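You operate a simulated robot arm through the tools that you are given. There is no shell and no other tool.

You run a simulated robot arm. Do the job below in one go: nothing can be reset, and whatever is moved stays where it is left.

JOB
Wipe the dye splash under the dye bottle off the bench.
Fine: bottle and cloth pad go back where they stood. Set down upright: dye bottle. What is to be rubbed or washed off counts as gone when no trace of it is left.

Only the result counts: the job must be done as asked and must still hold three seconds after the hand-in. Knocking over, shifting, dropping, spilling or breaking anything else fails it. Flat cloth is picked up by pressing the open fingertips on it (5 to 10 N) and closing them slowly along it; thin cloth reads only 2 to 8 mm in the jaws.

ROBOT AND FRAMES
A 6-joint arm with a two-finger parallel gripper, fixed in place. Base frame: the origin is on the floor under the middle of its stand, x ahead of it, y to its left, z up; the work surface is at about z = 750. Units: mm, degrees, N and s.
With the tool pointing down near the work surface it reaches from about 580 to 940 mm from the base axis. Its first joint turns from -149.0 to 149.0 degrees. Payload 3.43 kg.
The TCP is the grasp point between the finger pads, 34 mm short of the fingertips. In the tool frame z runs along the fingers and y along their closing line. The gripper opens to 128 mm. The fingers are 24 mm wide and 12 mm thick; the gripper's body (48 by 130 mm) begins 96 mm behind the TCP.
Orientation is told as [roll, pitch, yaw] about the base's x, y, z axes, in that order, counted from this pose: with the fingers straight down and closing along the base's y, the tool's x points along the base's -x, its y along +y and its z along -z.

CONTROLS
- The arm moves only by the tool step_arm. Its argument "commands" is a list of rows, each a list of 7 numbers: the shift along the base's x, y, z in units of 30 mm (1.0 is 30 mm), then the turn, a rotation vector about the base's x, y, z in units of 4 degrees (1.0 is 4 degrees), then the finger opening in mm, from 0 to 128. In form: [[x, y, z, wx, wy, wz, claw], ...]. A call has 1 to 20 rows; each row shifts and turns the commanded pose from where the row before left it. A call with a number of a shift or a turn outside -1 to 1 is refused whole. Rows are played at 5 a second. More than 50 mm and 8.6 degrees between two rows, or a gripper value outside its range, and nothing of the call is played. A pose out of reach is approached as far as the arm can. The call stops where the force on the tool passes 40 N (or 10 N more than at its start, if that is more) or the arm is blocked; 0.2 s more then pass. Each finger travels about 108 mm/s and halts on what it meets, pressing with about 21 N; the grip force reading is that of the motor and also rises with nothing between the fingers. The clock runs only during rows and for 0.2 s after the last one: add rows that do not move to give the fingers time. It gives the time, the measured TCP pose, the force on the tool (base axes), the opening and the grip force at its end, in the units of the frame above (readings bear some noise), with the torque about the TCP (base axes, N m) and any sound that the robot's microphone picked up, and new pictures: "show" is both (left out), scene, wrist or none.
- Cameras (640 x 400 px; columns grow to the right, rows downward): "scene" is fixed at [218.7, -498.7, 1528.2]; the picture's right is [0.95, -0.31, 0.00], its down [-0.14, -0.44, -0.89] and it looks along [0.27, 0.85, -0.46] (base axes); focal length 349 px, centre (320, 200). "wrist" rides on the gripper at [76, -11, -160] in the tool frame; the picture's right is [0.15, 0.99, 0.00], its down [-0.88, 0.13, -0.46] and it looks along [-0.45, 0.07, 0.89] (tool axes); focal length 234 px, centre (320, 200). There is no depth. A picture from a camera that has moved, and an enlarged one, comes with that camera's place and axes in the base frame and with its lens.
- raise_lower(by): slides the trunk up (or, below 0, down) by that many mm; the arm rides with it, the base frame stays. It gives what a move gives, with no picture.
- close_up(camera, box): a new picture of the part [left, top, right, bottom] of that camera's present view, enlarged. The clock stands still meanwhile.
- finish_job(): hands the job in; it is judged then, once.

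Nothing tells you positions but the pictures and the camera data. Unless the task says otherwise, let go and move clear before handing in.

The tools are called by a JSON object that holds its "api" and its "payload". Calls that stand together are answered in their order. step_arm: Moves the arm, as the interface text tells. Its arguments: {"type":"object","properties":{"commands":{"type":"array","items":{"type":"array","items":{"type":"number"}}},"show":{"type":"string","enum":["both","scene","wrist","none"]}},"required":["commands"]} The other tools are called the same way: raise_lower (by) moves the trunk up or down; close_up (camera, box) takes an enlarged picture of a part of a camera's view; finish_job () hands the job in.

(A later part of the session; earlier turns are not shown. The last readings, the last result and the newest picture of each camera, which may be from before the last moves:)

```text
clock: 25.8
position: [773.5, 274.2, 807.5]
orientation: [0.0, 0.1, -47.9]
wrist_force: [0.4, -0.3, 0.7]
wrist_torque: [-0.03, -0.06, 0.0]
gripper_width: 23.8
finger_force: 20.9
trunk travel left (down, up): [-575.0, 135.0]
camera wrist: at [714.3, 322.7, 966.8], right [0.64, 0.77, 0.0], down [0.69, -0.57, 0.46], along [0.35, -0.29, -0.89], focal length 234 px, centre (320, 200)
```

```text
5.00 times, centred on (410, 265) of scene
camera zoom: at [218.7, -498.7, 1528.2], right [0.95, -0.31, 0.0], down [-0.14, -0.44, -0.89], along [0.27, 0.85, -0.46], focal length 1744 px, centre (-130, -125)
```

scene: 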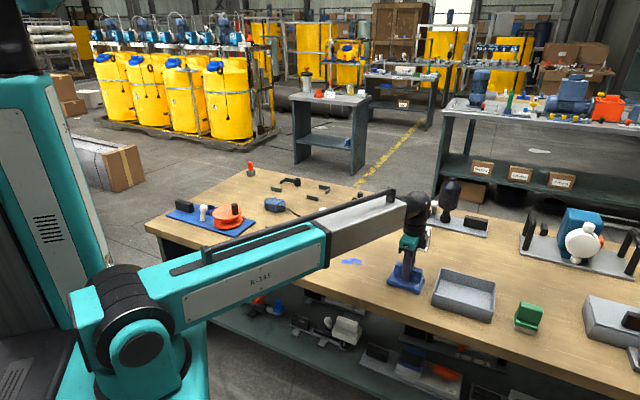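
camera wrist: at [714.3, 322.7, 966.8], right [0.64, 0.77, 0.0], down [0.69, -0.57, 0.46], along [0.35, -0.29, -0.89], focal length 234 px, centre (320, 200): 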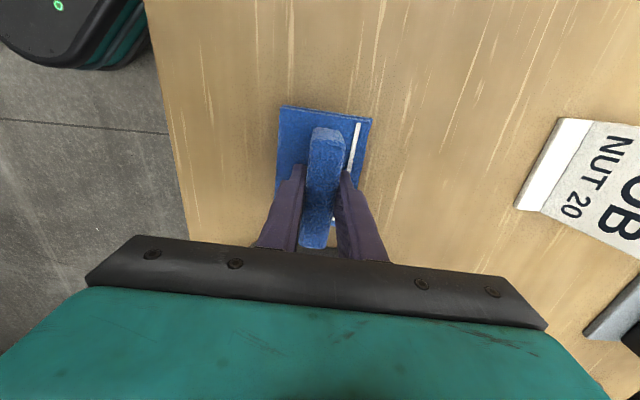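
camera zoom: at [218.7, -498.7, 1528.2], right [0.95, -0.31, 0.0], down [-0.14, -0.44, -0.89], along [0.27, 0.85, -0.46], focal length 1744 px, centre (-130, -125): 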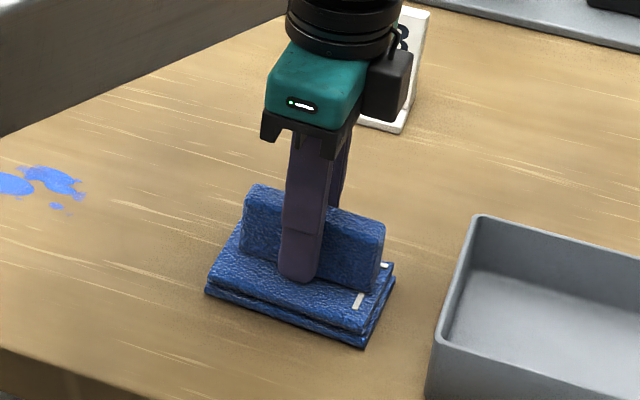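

The ridge is gripped at 24 mm, and I'll return the pad to this same pose later. I'll lift it and carry it over the splash near (642, 423).

{"api": "step_arm", "payload": {"commands": [[0, 0, 0.5, 0, 0, 0, 10], [0, 0, 0.8, 0, 0, 0, 10], [0, 0, 0.7, 0, 0, 0, 10], [-0.7, 0.8, 0, 0, 0, 0, 10], [-0.75, 0.86, 0, 0, 0, 0, 10], [-0.75, 0.86, 0, 0, 0, 0, 10], [-0.75, 0.86, 0, 0, 0, 0, 10], [-0.75, 0.86, 0, 0, 0, 0, 10], [-0.65, 0.75, 0, 0, 0, 0, 10], [0, 0, 0, 0, 0, 0, 10], [0, 0, 0, 0, 0, 0, 10]], "show": "both"}}

{"api": "close_up", "payload": {"camera": "scene", "box": [310, 190, 430, 290]}}

{"api": "close_up", "payload": {"camera": "wrist", "box": [200, 80, 440, 250]}}

```text
clock: 28.2
position: [643.2, 424.4, 867.2]
orientation: [0.0, 0.1, -48.0]
wrist_force: [0.3, -0.5, -0.3]
wrist_torque: [0.0, 0.01, 0.01]
gripper_width: 23.5
finger_force: 21.1
trunk travel left (down, up): [-575.0, 135.0]
camera wrist: at [584.4, 472.5, 1027.9], right [0.64, 0.77, 0.0], down [0.69, -0.57, 0.46], along [0.35, -0.29, -0.89], focal length 234 px, centre (320, 200)
```

scene: 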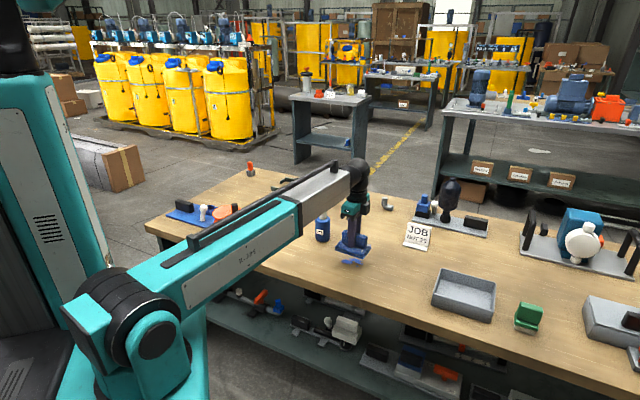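
wrist: 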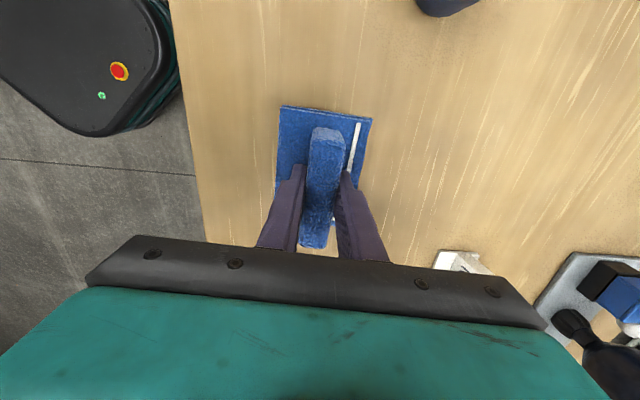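

```text
4.00 times, centred on (370, 240) of scene
camera zoom: at [218.7, -498.7, 1528.2], right [0.95, -0.31, 0.0], down [-0.14, -0.44, -0.89], along [0.27, 0.85, -0.46], focal length 1395 px, centre (120, 40)
```

zoom: 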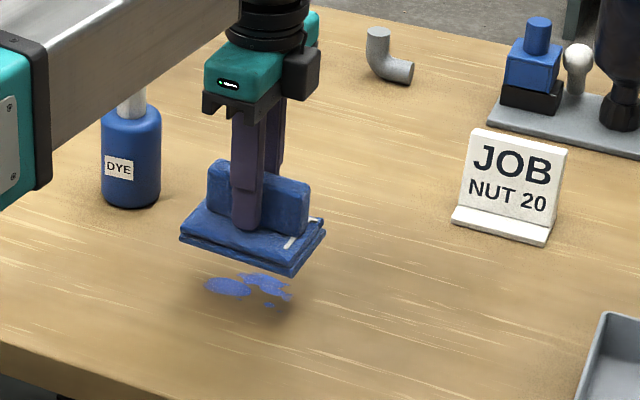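

```text
2.35 times, centred on (320, 165) of wrist
camera zoom: at [584.4, 472.5, 1027.9], right [0.64, 0.77, 0.0], down [0.69, -0.57, 0.46], along [0.35, -0.29, -0.89], focal length 551 px, centre (320, 282)
```

zoom: 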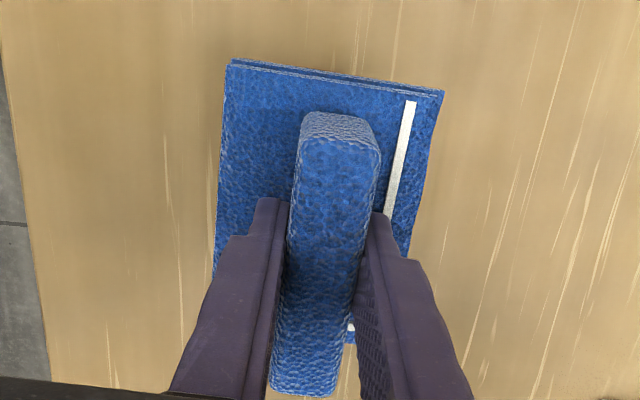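

The pad is over the splash. I'll start slightly to the front side of it and lower to light contact.

{"api": "step_arm", "payload": {"commands": [[-0.74, -0.67, -0.5, 0, 0, 0, 10], [0, 0, -0.7, 0, 0, 0, 10], [0, 0, -0.5, 0, 0, 0, 10], [0, 0, -0.2, 0, 0, 0, 10], [0, 0, -0.1, 0, 0, 0, 10], [0, 0, 0, 0, 0, 0, 10], [0, 0, 0, 0, 0, 0, 10]], "show": "scene"}}

```text
clock: 29.8
position: [619.6, 405.5, 807.2]
orientation: [0.0, 0.0, -48.1]
wrist_force: [-0.1, -0.5, -0.8]
wrist_torque: [0.0, 0.03, 0.0]
gripper_width: 23.3
finger_force: 21.1
trunk travel left (down, up): [-575.0, 135.0]
```

scene: 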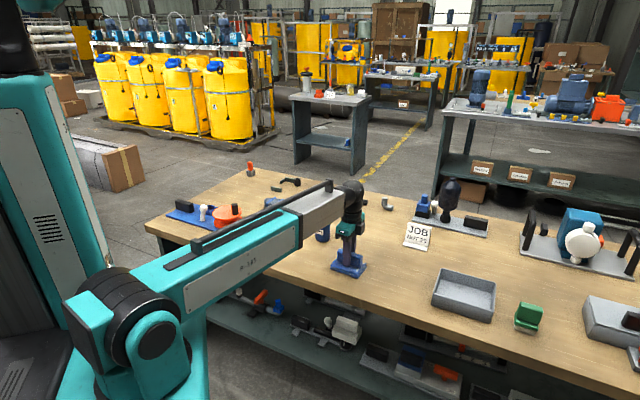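

{"api": "step_arm", "payload": {"commands": [[0, 0, -0.05, 0, 0, 0, 10], [0, 0, -0.05, 0, 0, 0, 10], [0, 0, 0, 0, 0, 0, 10]], "show": "none"}}

```text
clock: 30.6
position: [620.0, 404.6, 806.3]
orientation: [0.3, 0.0, -47.9]
wrist_force: [1.9, 7.1, 24.7]
wrist_torque: [-0.1, 0.17, 0.01]
gripper_width: 23.8
finger_force: 21.1
trunk travel left (down, up): [-575.0, 135.0]
```

Contact is stiff at 25 N, so I'll ease up about a millimetre and make a first sweep across the splash.

{"api": "step_arm", "payload": {"commands": [[0, 0, 0.04, 0, 0, 0, 10], [0, 0, 0, 0, 0, 0, 10]], "show": "none"}}

```text
clock: 31.2
position: [619.3, 405.2, 806.8]
orientation: [0.2, 0.0, -47.9]
wrist_force: [6.2, 10.7, 23.1]
wrist_torque: [0.12, 0.02, -0.02]
gripper_width: 23.6
finger_force: 21.8
trunk travel left (down, up): [-575.0, 135.0]
```

{"api": "step_arm", "payload": {"commands": [[0, 0, 0.03, 0, 0, 0, 10], [0, 0, 0, 0, 0, 0, 10]], "show": "none"}}

```text
clock: 31.8
position: [618.6, 404.3, 807.3]
orientation: [0.1, 0.0, -48.0]
wrist_force: [4.6, 5.4, 13.9]
wrist_torque: [0.19, -0.1, -0.04]
gripper_width: 23.8
finger_force: 20.8
trunk travel left (down, up): [-575.0, 135.0]
```

At about 14 N of pressure, I'll sweep across the splash.

{"api": "step_arm", "payload": {"commands": [[0.25, 0.223, 0, 0, 0, 0, 10], [0.37, 0.3345, 0, 0, 0, 0, 10], [0.37, 0.3345, 0, 0, 0, 0, 10], [0.37, 0.3345, 0, 0, 0, 0, 10], [0.37, 0.3345, 0, 0, 0, 0, 10], [0.12, 0.112, 0, 0, 0, 0, 10], [0, 0, 0, 0, 0, 0, 10]], "show": "scene"}}

{"api": "close_up", "payload": {"camera": "scene", "box": [310, 190, 430, 290]}}

```text
clock: 33.4
position: [674.7, 454.4, 805.7]
orientation: [0.0, -0.1, -47.9]
wrist_force: [-0.5, -1.7, 4.0]
wrist_torque: [-0.17, -0.03, -0.06]
gripper_width: 23.7
finger_force: 21.3
trunk travel left (down, up): [-575.0, 135.0]
```

scene: 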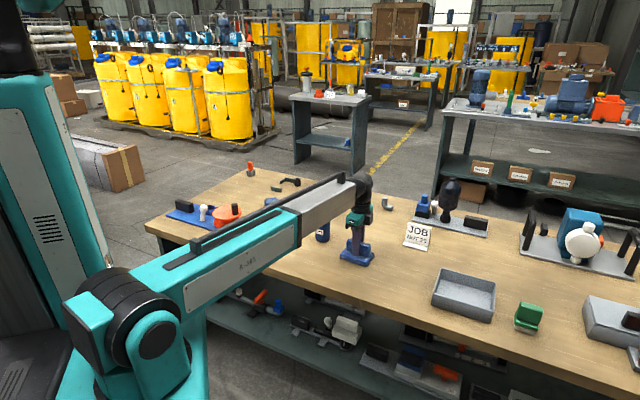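

```text
4.00 times, centred on (370, 240) of scene
camera zoom: at [218.7, -498.7, 1528.2], right [0.95, -0.31, 0.0], down [-0.14, -0.44, -0.89], along [0.27, 0.85, -0.46], focal length 1395 px, centre (120, 40)
```

zoom: 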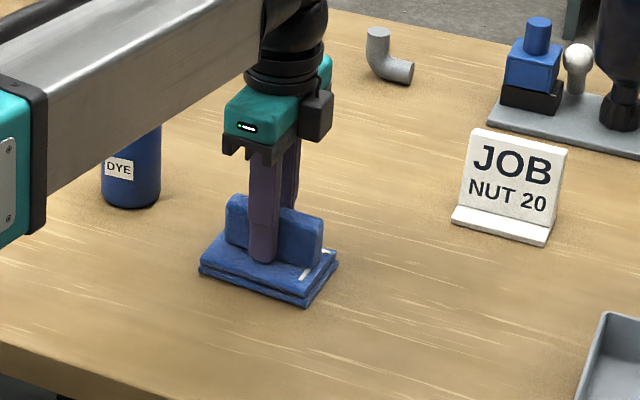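

The first sweep went smoothly and pressure fell to 4 N. I'll add a little pressure and sweep back and forth with small sideways shifts.

{"api": "step_arm", "payload": {"commands": [[0, 0, -0.03, 0, 0, 0, 10], [-0.37, -0.3345, 0, 0, 0, 0, 10], [-0.37, -0.3345, 0, 0, 0, 0, 10], [-0.37, -0.3345, 0, 0, 0, 0, 10], [-0.37, -0.3345, 0, 0, 0, 0, 10], [-0.37, -0.3345, 0, 0, 0, 0, 10], [0, 0, 0, 0, 0, 0, 10]], "show": "scene"}}

{"api": "close_up", "payload": {"camera": "scene", "box": [310, 190, 430, 290]}}

```text
clock: 35.0
position: [619.5, 404.7, 805.6]
orientation: [0.2, 0.1, -48.0]
wrist_force: [8.5, 7.6, 25.7]
wrist_torque: [-0.02, 0.01, -0.03]
gripper_width: 23.7
finger_force: 20.7
trunk travel left (down, up): [-575.0, 135.0]
```

scene: 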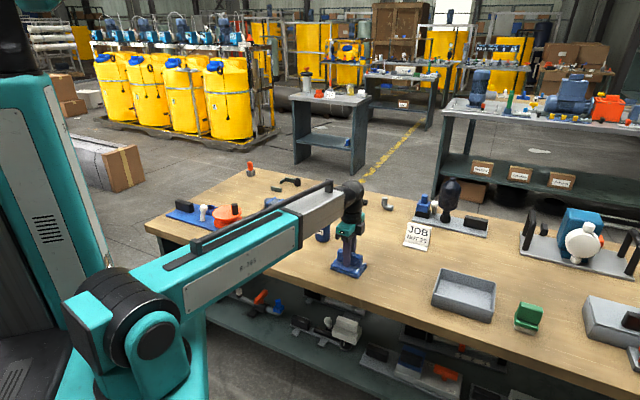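

```text
4.00 times, centred on (370, 240) of scene
camera zoom: at [218.7, -498.7, 1528.2], right [0.95, -0.31, 0.0], down [-0.14, -0.44, -0.89], along [0.27, 0.85, -0.46], focal length 1395 px, centre (120, 40)
```

zoom: 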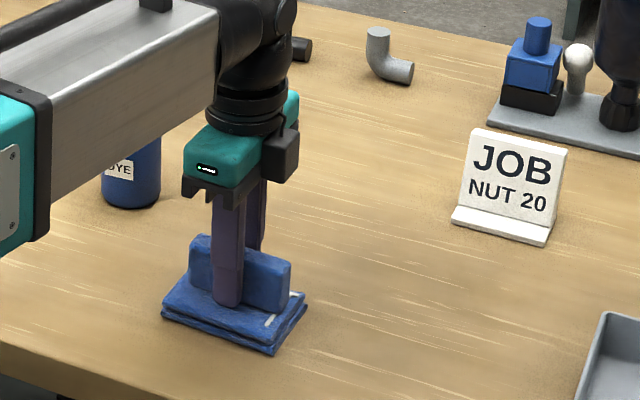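

{"api": "step_arm", "payload": {"commands": [[0.46, 0.2355, 0, 0, 0, 0, 10], [0.46, 0.2355, 0, 0, 0, 0, 10], [0.46, 0.2355, 0, 0, 0, 0, 10], [0.46, 0.2355, 0, 0, 0, 0, 10], [0.46, 0.2355, 0, 0, 0, 0, 10], [-0.37, -0.3345, 0, 0, 0, 0, 10], [-0.37, -0.3345, 0, 0, 0, 0, 10], [-0.37, -0.3345, 0, 0, 0, 0, 10], [-0.37, -0.3345, 0, 0, 0, 0, 10], [-0.37, -0.3345, 0, 0, 0, 0, 10], [0, 0, 0, 0, 0, 0, 10]], "show": "none"}}

{"api": "step_arm", "payload": {"commands": [[0.192, 0.5325, 0, 0, 0, 0, 10], [0.192, 0.5325, 0, 0, 0, 0, 10], [0.192, 0.5325, 0, 0, 0, 0, 10], [0.192, 0.5325, 0, 0, 0, 0, 10], [0.192, 0.5325, 0, 0, 0, 0, 10], [-0.37, -0.3345, 0, 0, 0, 0, 10], [-0.37, -0.3345, 0, 0, 0, 0, 10], [-0.37, -0.3345, 0, 0, 0, 0, 10], [-0.37, -0.3345, 0, 0, 0, 0, 10], [-0.37, -0.3345, 0, 0, 0, 0, 10], [0, 0, 0, 0, 0, 0, 10]], "show": "none"}}

```text
clock: 37.4
position: [631.3, 389.4, 806.0]
orientation: [0.2, 0.0, -48.0]
wrist_force: [8.7, 8.3, 28.9]
wrist_torque: [0.06, -0.01, -0.03]
gripper_width: 23.4
finger_force: 20.2
trunk travel left (down, up): [-575.0, 135.0]
```

```text
clock: 39.8
position: [605.4, 417.9, 805.7]
orientation: [0.1, 0.0, -48.0]
wrist_force: [5.2, 5.4, 23.1]
wrist_torque: [-0.04, 0.11, -0.06]
gripper_width: 23.5
finger_force: 20.9
trunk travel left (down, up): [-575.0, 135.0]
```

The sweeps are done. I'll lift the pad and inspect the bench.

{"api": "step_arm", "payload": {"commands": [[0, 0, 0.4, 0, 0, 0, 10], [0, 0, 0.8, 0, 0, 0, 10], [0, 0, 0.8, 0, 0, 0, 10], [0.8, -0.8, 0.4, 0, 0, 0, 10], [0.9, -0.9, 0, 0, 0, 0, 10], [0.9, -0.9, 0, 0, 0, 0, 10], [0.9, -0.9, 0, 0, 0, 0, 10], [0, 0, 0, 0, 0, 0, 10], [0, 0, 0, 0, 0, 0, 10]], "show": "both"}}

{"api": "close_up", "payload": {"camera": "scene", "box": [310, 220, 390, 290]}}

{"api": "close_up", "payload": {"camera": "wrist", "box": [240, 0, 440, 150]}}

```text
clock: 41.8
position: [710.7, 317.7, 878.9]
orientation: [-0.1, 0.0, -47.9]
wrist_force: [-0.3, 0.7, -1.2]
wrist_torque: [0.02, 0.0, 0.01]
gripper_width: 23.4
finger_force: 21.0
trunk travel left (down, up): [-575.0, 135.0]
camera wrist: at [651.8, 365.4, 1037.9], right [0.64, 0.77, 0.0], down [0.69, -0.57, 0.46], along [0.35, -0.29, -0.89], focal length 234 px, centre (320, 200)
```

scene: 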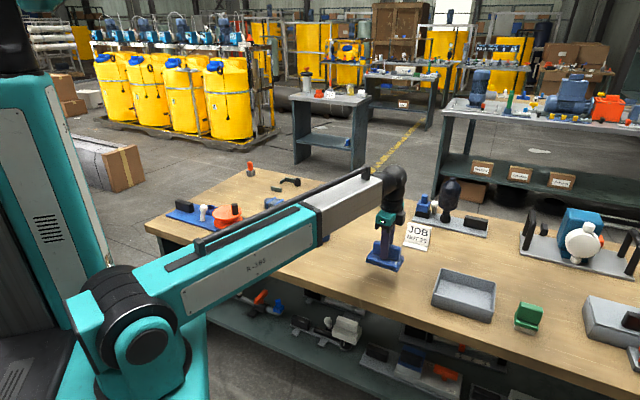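
wrist: 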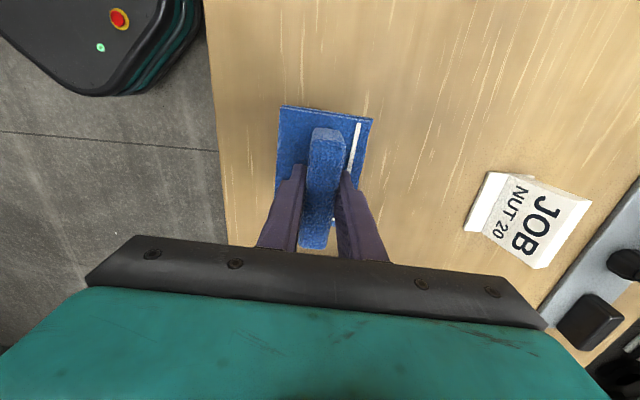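

```text
5.71 times, centred on (350, 255) of scene
camera zoom: at [218.7, -498.7, 1528.2], right [0.95, -0.31, 0.0], down [-0.14, -0.44, -0.89], along [0.27, 0.85, -0.46], focal length 1993 px, centre (149, -114)
```

zoom: 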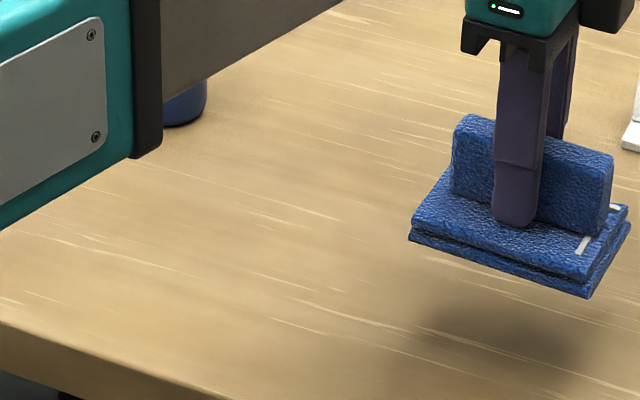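

```text
2.67 times, centred on (340, 75) of wrist
camera zoom: at [651.8, 365.4, 1037.9], right [0.64, 0.77, 0.0], down [0.69, -0.57, 0.46], along [0.35, -0.29, -0.89], focal length 624 px, centre (267, 533)
```

zoom: 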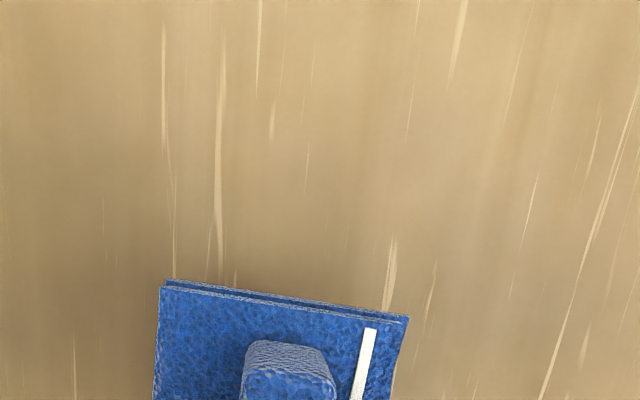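

The bench looks clean from here, but part of the splash area is outside the wrist view. I'll move the pad sideways, still in the air, to inspect the whole area with the wrist camera.

{"api": "step_arm", "payload": {"commands": [[0.092, 0.906, 0.104, 0, 0, 0, 10], [0.092, 0.906, 0.104, 0, 0, 0, 10], [0.092, 0.906, 0.104, 0, 0, 0, 10], [0.092, 0.906, 0.104, 0, 0, 0, 10], [0.092, 0.906, 0.104, 0, 0, 0, 10], [0.092, 0.906, 0.104, 0, 0, 0, 10], [0.092, 0.906, 0.104, 0, 0, 0, 10], [0, 0, 0, 0, 0, 0, 10], [0, 0, 0, 0, 0, 0, 10]], "show": "both"}}

{"api": "close_up", "payload": {"camera": "wrist", "box": [140, 60, 320, 190]}}

{"api": "close_up", "payload": {"camera": "scene", "box": [310, 230, 390, 290]}}

```text
clock: 43.8
position: [730.0, 506.5, 902.3]
orientation: [0.0, 0.0, -48.0]
wrist_force: [-0.6, 0.7, -0.8]
wrist_torque: [-0.01, -0.02, -0.01]
gripper_width: 23.6
finger_force: 21.3
trunk travel left (down, up): [-575.0, 135.0]
camera wrist: at [671.4, 554.0, 1060.6], right [0.64, 0.77, 0.0], down [0.69, -0.57, 0.46], along [0.35, -0.29, -0.89], focal length 234 px, centre (320, 200)
```

scene: 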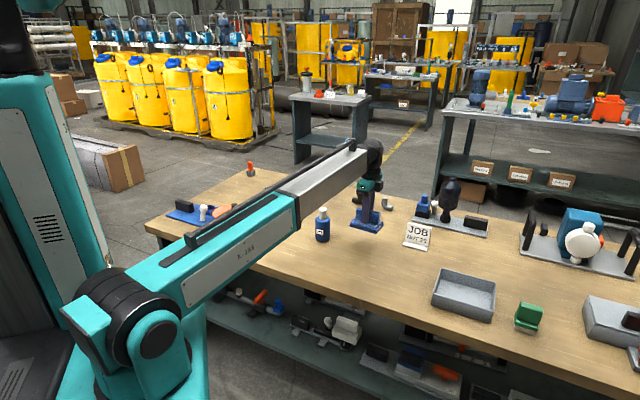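
wrist: 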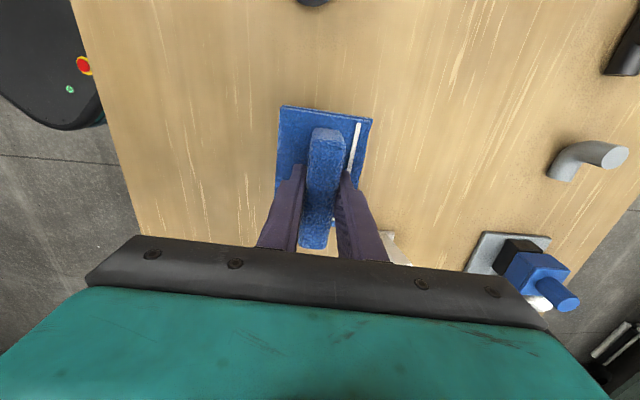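

```text
3.08 times, centred on (230, 125) of wrist
camera zoom: at [671.4, 554.0, 1060.6], right [0.64, 0.77, 0.0], down [0.69, -0.57, 0.46], along [0.35, -0.29, -0.89], focal length 720 px, centre (597, 431)
```

zoom: 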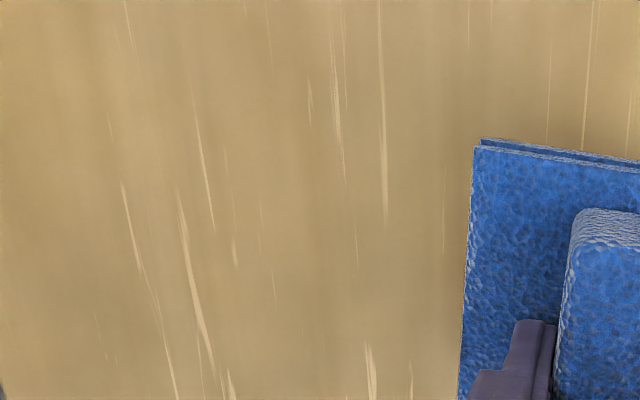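

```text
6.67 times, centred on (350, 260) of scene
camera zoom: at [218.7, -498.7, 1528.2], right [0.95, -0.31, 0.0], down [-0.14, -0.44, -0.89], along [0.27, 0.85, -0.46], focal length 2325 px, centre (120, -200)
```

zoom: 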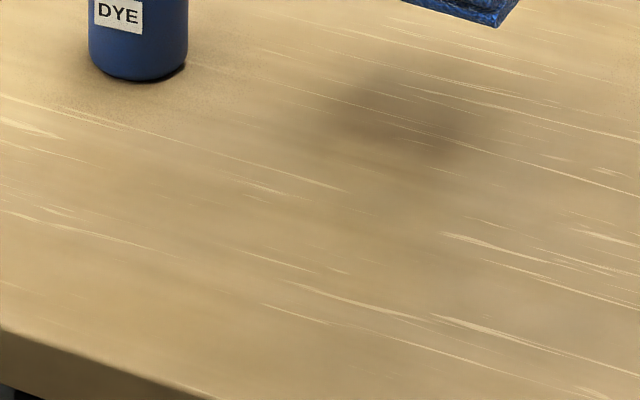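

{"api": "close_up", "payload": {"camera": "wrist", "box": [180, 80, 280, 145]}}

{"api": "close_up", "payload": {"camera": "wrist", "box": [160, 130, 280, 205]}}

{"api": "close_up", "payload": {"camera": "scene", "box": [330, 248, 370, 275]}}

```text
6.15 times, centred on (230, 112) of wrist
camera zoom: at [671.4, 554.0, 1060.6], right [0.64, 0.77, 0.0], down [0.69, -0.57, 0.46], along [0.35, -0.29, -0.89], focal length 1441 px, centre (874, 738)
```

zoom: 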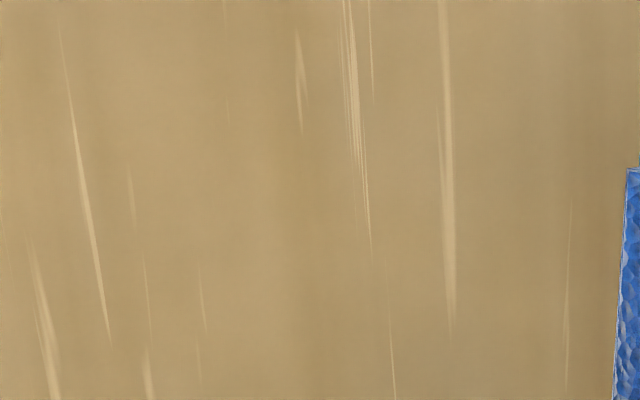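

```text
5.33 times, centred on (220, 168) of wrist
camera zoom: at [671.4, 554.0, 1060.6], right [0.64, 0.77, 0.0], down [0.69, -0.57, 0.46], along [0.35, -0.29, -0.89], focal length 1249 px, centre (853, 373)
```

zoom: 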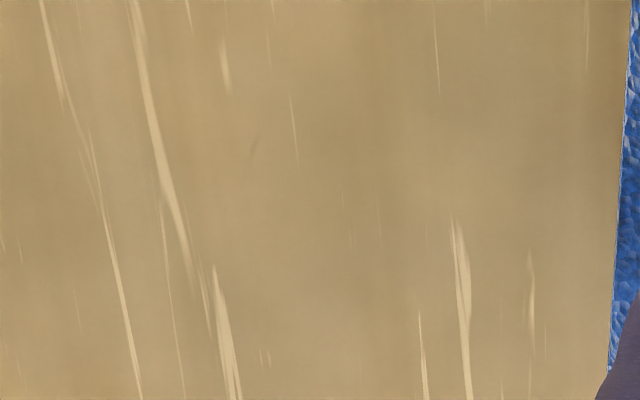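

```text
14.81 times, centred on (350, 262) of scene
camera zoom: at [218.7, -498.7, 1528.2], right [0.95, -0.31, 0.0], down [-0.14, -0.44, -0.89], along [0.27, 0.85, -0.46], focal length 5167 px, centre (-124, -711)
```

zoom: 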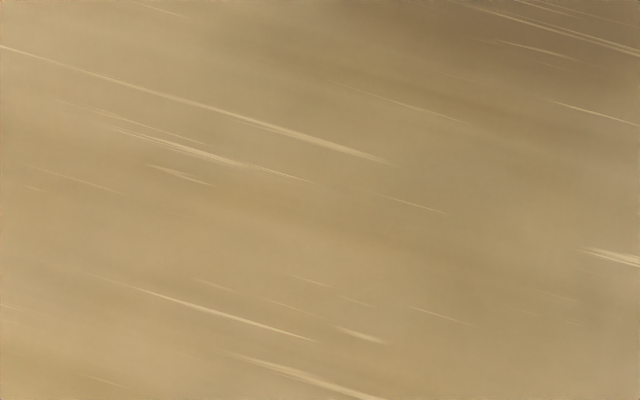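

The splash area looks clean, though there's one faint thin mark near (648, 374). I'll zoom in on it.

{"api": "close_up", "payload": {"camera": "wrist", "box": [192, 145, 222, 170]}}

{"api": "close_up", "payload": {"camera": "scene", "box": [340, 262, 385, 295]}}

{"api": "close_up", "payload": {"camera": "wrist", "box": [200, 60, 290, 110]}}

```text
16.00 times, centred on (207, 158) of wrist
camera zoom: at [671.4, 554.0, 1060.6], right [0.64, 0.77, 0.0], down [0.69, -0.57, 0.46], along [0.35, -0.29, -0.89], focal length 3747 px, centre (2128, 880)
```

zoom: 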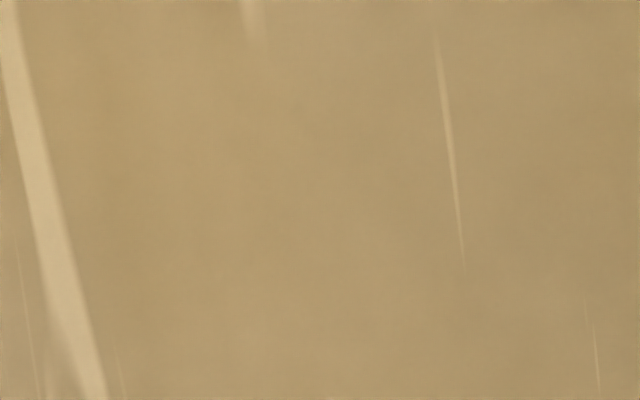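

```text
12.12 times, centred on (362, 278) of scene
camera zoom: at [218.7, -498.7, 1528.2], right [0.95, -0.31, 0.0], down [-0.14, -0.44, -0.89], along [0.27, 0.85, -0.46], focal length 4228 px, centre (-195, -752)
```

zoom: 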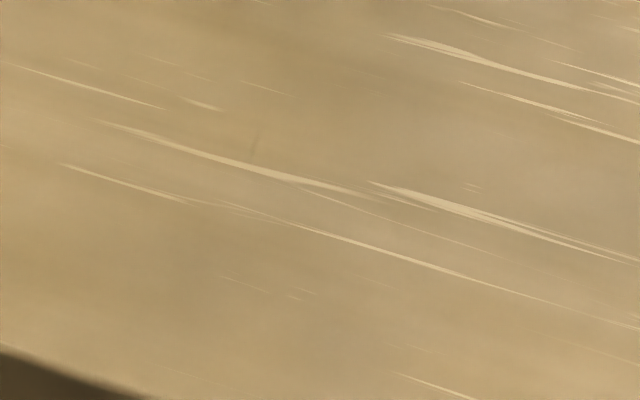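

```text
7.11 times, centred on (245, 85) of wrist
camera zoom: at [671.4, 554.0, 1060.6], right [0.64, 0.77, 0.0], down [0.69, -0.57, 0.46], along [0.35, -0.29, -0.89], focal length 1665 px, centre (853, 1018)
```

zoom: 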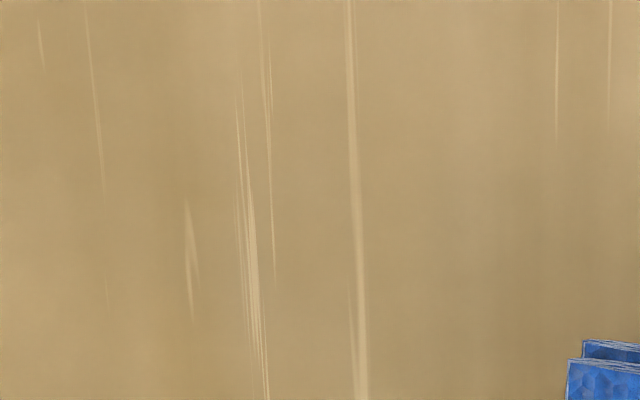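

The mark is a picture artefact, since it sits at the same pixel in different zooms. The bench is clean, so I'll check whether the pad slipped in the jaws before returning it.

{"api": "close_up", "payload": {"camera": "wrist", "box": [200, 80, 440, 250]}}

```text
2.35 times, centred on (320, 165) of wrist
camera zoom: at [671.4, 554.0, 1060.6], right [0.64, 0.77, 0.0], down [0.69, -0.57, 0.46], along [0.35, -0.29, -0.89], focal length 551 px, centre (320, 282)
```

zoom: 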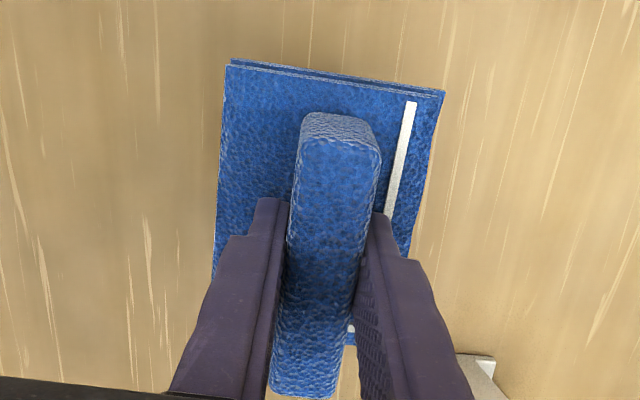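

The pad hasn't slipped. I'll carry it back over its original spot and lower it.

{"api": "step_arm", "payload": {"commands": [[0.17325, -0.957, -0.1337, 0, 0, 0, 10], [0.17325, -0.957, -0.1337, 0, 0, 0, 10], [0.17325, -0.957, -0.1337, 0, 0, 0, 10], [0.17325, -0.957, -0.1337, 0, 0, 0, 10], [0.17325, -0.957, -0.1337, 0, 0, 0, 10], [0.17325, -0.957, -0.1337, 0, 0, 0, 10], [0.17325, -0.957, -0.1337, 0, 0, 0, 10], [0.17325, -0.957, -0.1337, 0, 0, 0, 10], [0, 0, 0, 0, 0, 0, 10], [0, 0, -0.6, 0, 0, 0, 10], [0, 0, -0.7, 0, 0, 0, 10], [0, 0, -0.4, 0, 0, 0, 10], [0, 0, -0.2, 0, 0, 0, 10], [0, 0, 0, 0, 0, 0, 10], [0, 0, 0, 0, 0, 0, 10]], "show": "both"}}

{"api": "close_up", "payload": {"camera": "scene", "box": [370, 225, 450, 305]}}

{"api": "close_up", "payload": {"camera": "wrist", "box": [200, 100, 440, 250]}}

```text
clock: 47.0
position: [772.7, 276.2, 810.4]
orientation: [-0.1, 0.0, -48.0]
wrist_force: [0.3, -0.2, -0.6]
wrist_torque: [-0.01, -0.01, -0.02]
gripper_width: 23.7
finger_force: 20.8
trunk travel left (down, up): [-575.0, 135.0]
camera wrist: at [714.6, 323.8, 970.1], right [0.64, 0.77, 0.0], down [0.69, -0.57, 0.46], along [0.35, -0.29, -0.89], focal length 234 px, centre (320, 200)
```

scene: 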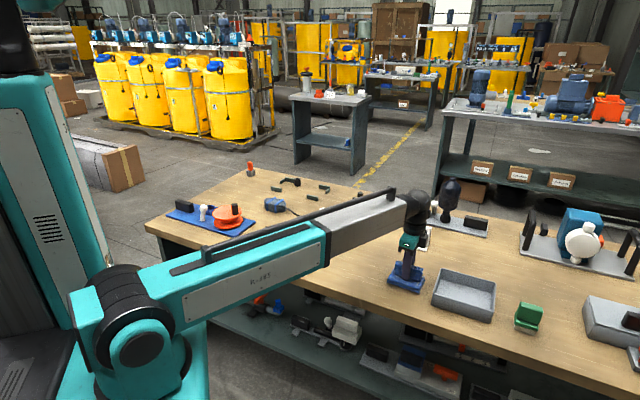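
wrist: 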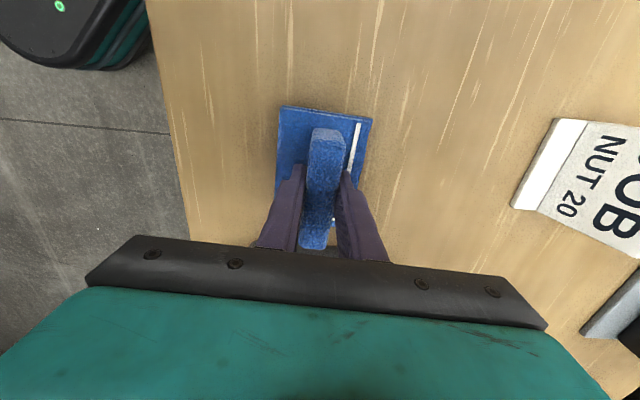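

```text
5.00 times, centred on (410, 265) of scene
camera zoom: at [218.7, -498.7, 1528.2], right [0.95, -0.31, 0.0], down [-0.14, -0.44, -0.89], along [0.27, 0.85, -0.46], focal length 1744 px, centre (-130, -125)
```

zoom: 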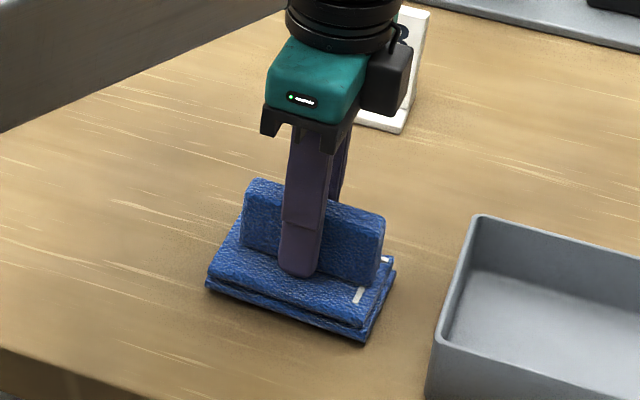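

```text
2.67 times, centred on (320, 175) of wrist
camera zoom: at [714.6, 323.8, 970.1], right [0.64, 0.77, 0.0], down [0.69, -0.57, 0.46], along [0.35, -0.29, -0.89], focal length 624 px, centre (320, 267)
```

zoom: 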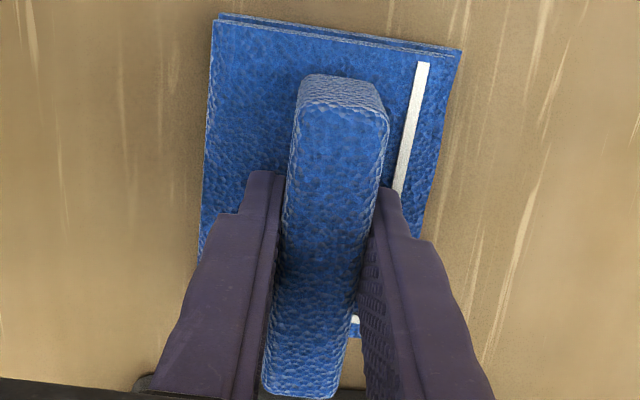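

The pad is hovering about 3 mm above its original spot. I'll lower it the rest of the way.

{"api": "step_arm", "payload": {"commands": [[0, 0, -0.07, 0, 0, 0, 10], [0, 0, -0.04, 0, 0, 0, 10], [0, 0, 0, 0, 0, 0, 10]], "show": "none"}}

```text
clock: 47.8
position: [773.7, 274.9, 807.0]
orientation: [-0.1, 0.0, -47.9]
wrist_force: [0.7, 0.6, -0.9]
wrist_torque: [0.06, 0.01, 0.02]
gripper_width: 23.6
finger_force: 20.9
trunk travel left (down, up): [-575.0, 135.0]
```

{"api": "step_arm", "payload": {"commands": [[0, 0, -0.03, 0, 0, 0, 10], [0, 0, 0, 0, 0, 0, 10]], "show": "none"}}

```text
clock: 48.4
position: [773.4, 275.1, 806.1]
orientation: [-0.1, 0.0, -48.0]
wrist_force: [0.8, -0.2, 4.7]
wrist_torque: [-0.03, 0.15, -0.01]
gripper_width: 23.6
finger_force: 21.1
trunk travel left (down, up): [-575.0, 135.0]
```

The pad is resting with 4.7 N. I'll open slowly to release it.

{"api": "step_arm", "payload": {"commands": [[0, 0, 0, 0, 0, 0, 20], [0, 0, 0, 0, 0, 0, 24], [0, 0, 0.03, 0, 0, 0, 27], [0, 0, 0.05, 0, 0, 0, 31], [0, 0, 0, 0, 0, 0, 37], [0, 0, 0, 0, 0, 0, 46], [0, 0, 0, 0, 0, 0, 56], [0, 0, 0, 0, 0, 0, 60], [0, 0, 0, 0, 0, 0, 60]], "show": "both"}}

{"api": "close_up", "payload": {"camera": "scene", "box": [370, 225, 450, 305]}}

{"api": "close_up", "payload": {"camera": "wrist", "box": [200, 100, 440, 250]}}

```text
clock: 50.4
position: [772.9, 275.9, 809.4]
orientation: [0.0, 0.0, -47.9]
wrist_force: [0.1, -0.9, -0.2]
wrist_torque: [-0.01, -0.01, 0.02]
gripper_width: 60.4
finger_force: 0.1
trunk travel left (down, up): [-575.0, 135.0]
camera wrist: at [714.0, 324.3, 968.9], right [0.64, 0.77, 0.0], down [0.69, -0.57, 0.46], along [0.35, -0.29, -0.89], focal length 234 px, centre (320, 200)
```

scene: 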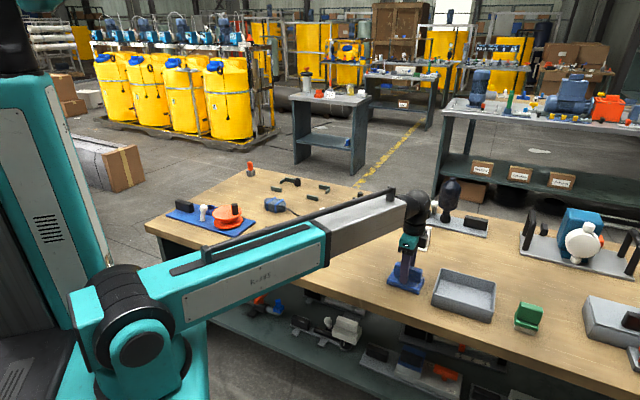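
wrist: 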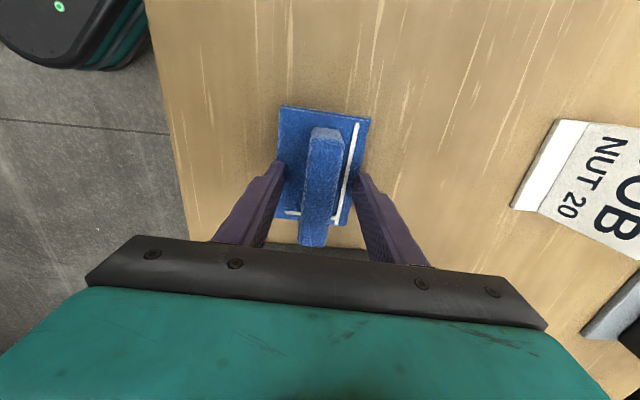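

```text
5.00 times, centred on (410, 265) of scene
camera zoom: at [218.7, -498.7, 1528.2], right [0.95, -0.31, 0.0], down [-0.14, -0.44, -0.89], along [0.27, 0.85, -0.46], focal length 1744 px, centre (-130, -125)
```

zoom: 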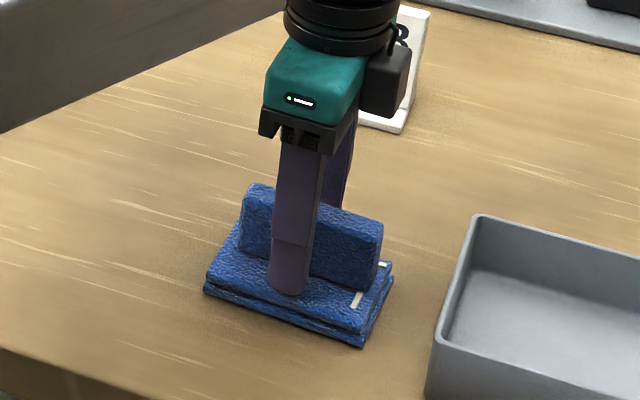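

```text
2.67 times, centred on (320, 175) of wrist
camera zoom: at [714.0, 324.3, 968.9], right [0.64, 0.77, 0.0], down [0.69, -0.57, 0.46], along [0.35, -0.29, -0.89], focal length 624 px, centre (320, 267)
```

zoom: 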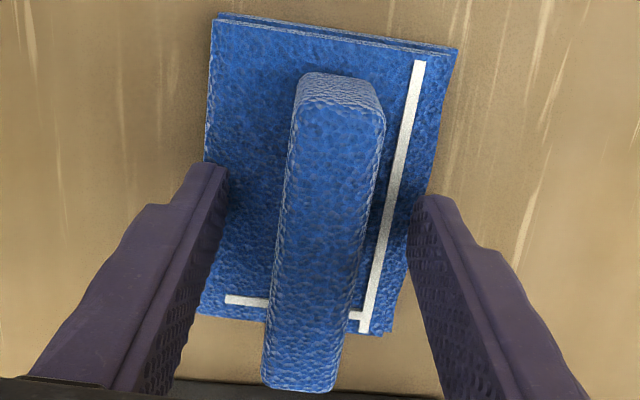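

The pad is back within about 1 mm of where it stood. I'll rise straight up and go back over the bottle, turning the gripper back to 0°.

{"api": "step_arm", "payload": {"commands": [[0, 0, 0.8, 0, 0, 0, 60], [0, 0, 0.9, 0, 0, 0, 60], [0, 0, 0.9, 0, 0, 0, 60], [0, 0, 0.95, 0, 0, 0, 60], [0, 0, 0.95, 0, 0, 0, 60], [0, 0, 0, 0, 0, 0, 60]], "show": "scene"}}

{"api": "step_arm", "payload": {"commands": [[-0.507, 0.935, 0.0417, 0, 0, 1, 70], [-0.507, 0.935, 0.0417, 0, 0, 1, 80], [-0.507, 0.935, 0.0417, 0, 0, 1, 90], [-0.507, 0.935, 0.0417, 0, 0, 1, 100], [-0.507, 0.935, 0.0417, 0, 0, 1, 110], [-0.507, 0.935, 0.0417, 0, 0, 1, 120], [-0.507, 0.935, 0.0417, 0, 0, 1, 128], [-0.507, 0.935, 0.0417, 0, 0, 1, 128], [-0.507, 0.935, 0.0417, 0, 0, 1, 128], [-0.507, 0.935, 0.0417, 0, 0, 1, 128], [-0.507, 0.935, 0.0417, 0, 0, 1, 128], [-0.507, 0.935, 0.0417, 0, 0, 1, 128], [0, 0, 0, 0, 0, 0, 128], [0, 0, 0, 0, 0, 0, 128]], "show": "both"}}

{"api": "close_up", "payload": {"camera": "wrist", "box": [220, 80, 420, 230]}}

{"api": "close_up", "payload": {"camera": "scene", "box": [375, 245, 445, 305]}}

```text
clock: 51.8
position: [772.9, 275.3, 945.3]
orientation: [0.1, 0.0, -47.9]
wrist_force: [-0.3, -0.2, 0.0]
wrist_torque: [-0.02, 0.01, 0.02]
gripper_width: 60.1
finger_force: 0.0
trunk travel left (down, up): [-575.0, 135.0]
```

scene: 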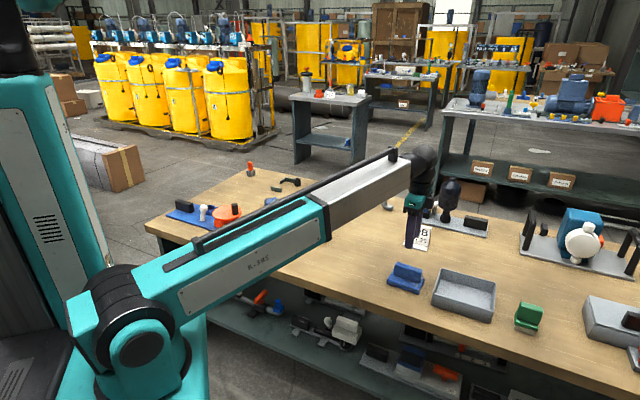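

```text
clock: 54.8
position: [587.9, 611.3, 958.1]
orientation: [0.0, 0.1, 0.2]
wrist_force: [0.1, 0.6, -0.1]
wrist_torque: [0.03, -0.01, -0.05]
gripper_width: 128.1
finger_force: 0.1
trunk travel left (down, up): [-575.0, 135.0]
camera wrist: at [512.0, 600.2, 1117.6], right [-0.15, 0.99, 0.0], down [0.88, 0.13, 0.46], along [0.45, 0.07, -0.89], focal length 234 px, centre (320, 200)
```

scene: 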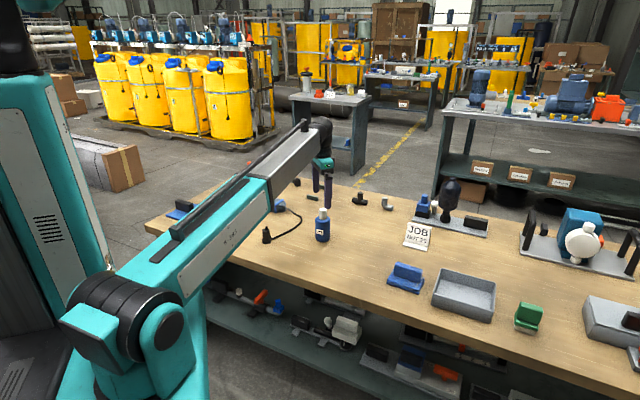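
wrist: 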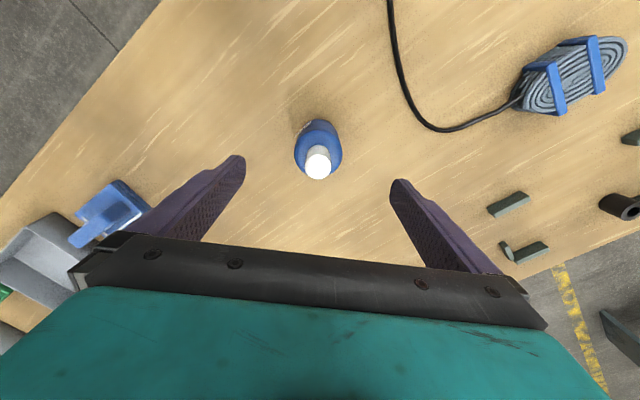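

```text
2.67 times, centred on (320, 155) of wrist
camera zoom: at [512.0, 600.2, 1117.6], right [-0.15, 0.99, 0.0], down [0.88, 0.13, 0.46], along [0.45, 0.07, -0.89], focal length 624 px, centre (320, 320)
```

zoom: 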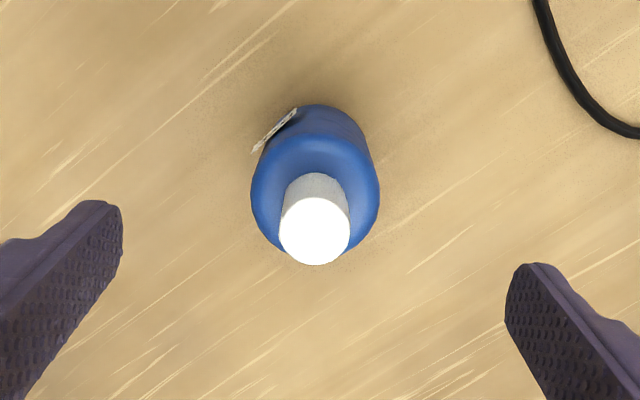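

```text
6.67 times, centred on (410, 275) of scene
camera zoom: at [218.7, -498.7, 1528.2], right [0.95, -0.31, 0.0], down [-0.14, -0.44, -0.89], along [0.27, 0.85, -0.46], focal length 2325 px, centre (-280, -300)
```

zoom: 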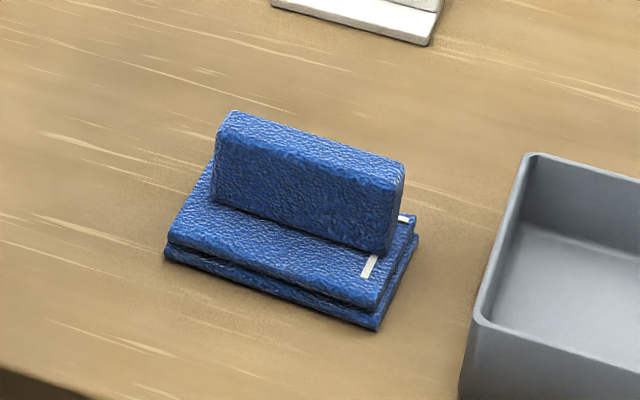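

The bottle is still upright below the gripper, and the pad matches its original view. I'll lower around the bottle and grip it again.

{"api": "step_arm", "payload": {"commands": [[0, 0, -0.9, 0, 0, 0, 128], [0, 0, -0.9, 0, 0, 0, 128], [0, 0, -0.9, 0, 0, 0, 128], [0, 0, -0.9, 0, 0, 0, 128], [0, 0, -0.9, 0, 0, 0, 128], [0, 0, -0.5, 0, 0, 0, 128], [0, 0, 0, 0, 0, 0, 128], [0, 0, 0, 0, 0, 0, 128]], "show": "wrist"}}

{"api": "close_up", "payload": {"camera": "wrist", "box": [160, 60, 480, 280]}}

```text
clock: 56.6
position: [592.4, 613.6, 809.8]
orientation: [-0.1, 0.1, 0.0]
wrist_force: [-0.1, -0.2, 0.6]
wrist_torque: [-0.02, 0.04, 0.02]
gripper_width: 128.0
finger_force: 0.2
trunk travel left (down, up): [-575.0, 135.0]
camera wrist: at [516.5, 600.6, 969.5], right [-0.15, 0.99, 0.0], down [0.88, 0.13, 0.46], along [0.45, 0.07, -0.89], focal length 234 px, centre (320, 200)
```

wrist: 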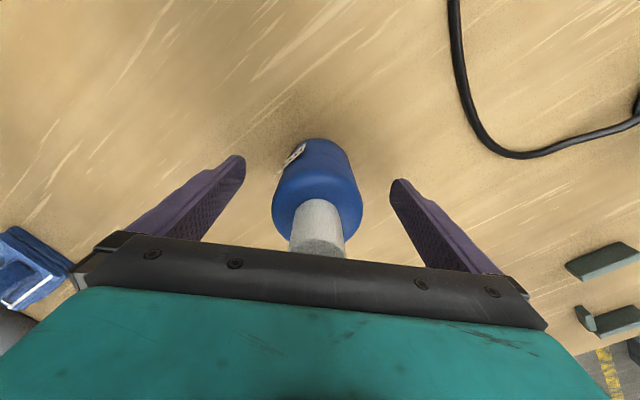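

```text
1.82 times, centred on (320, 170) of wrist
camera zoom: at [516.5, 600.6, 969.5], right [-0.15, 0.99, 0.0], down [0.88, 0.13, 0.46], along [0.45, 0.07, -0.89], focal length 426 px, centre (320, 254)
```

zoom: 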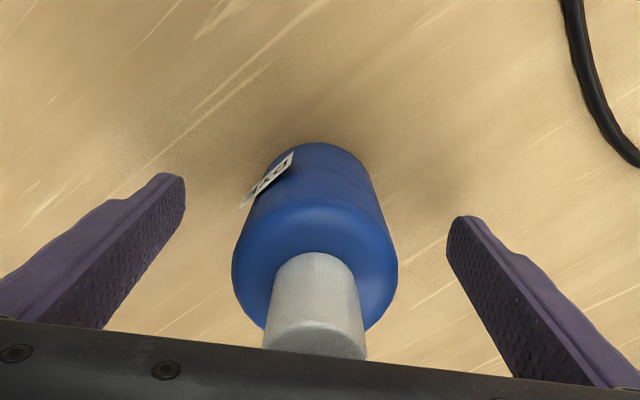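

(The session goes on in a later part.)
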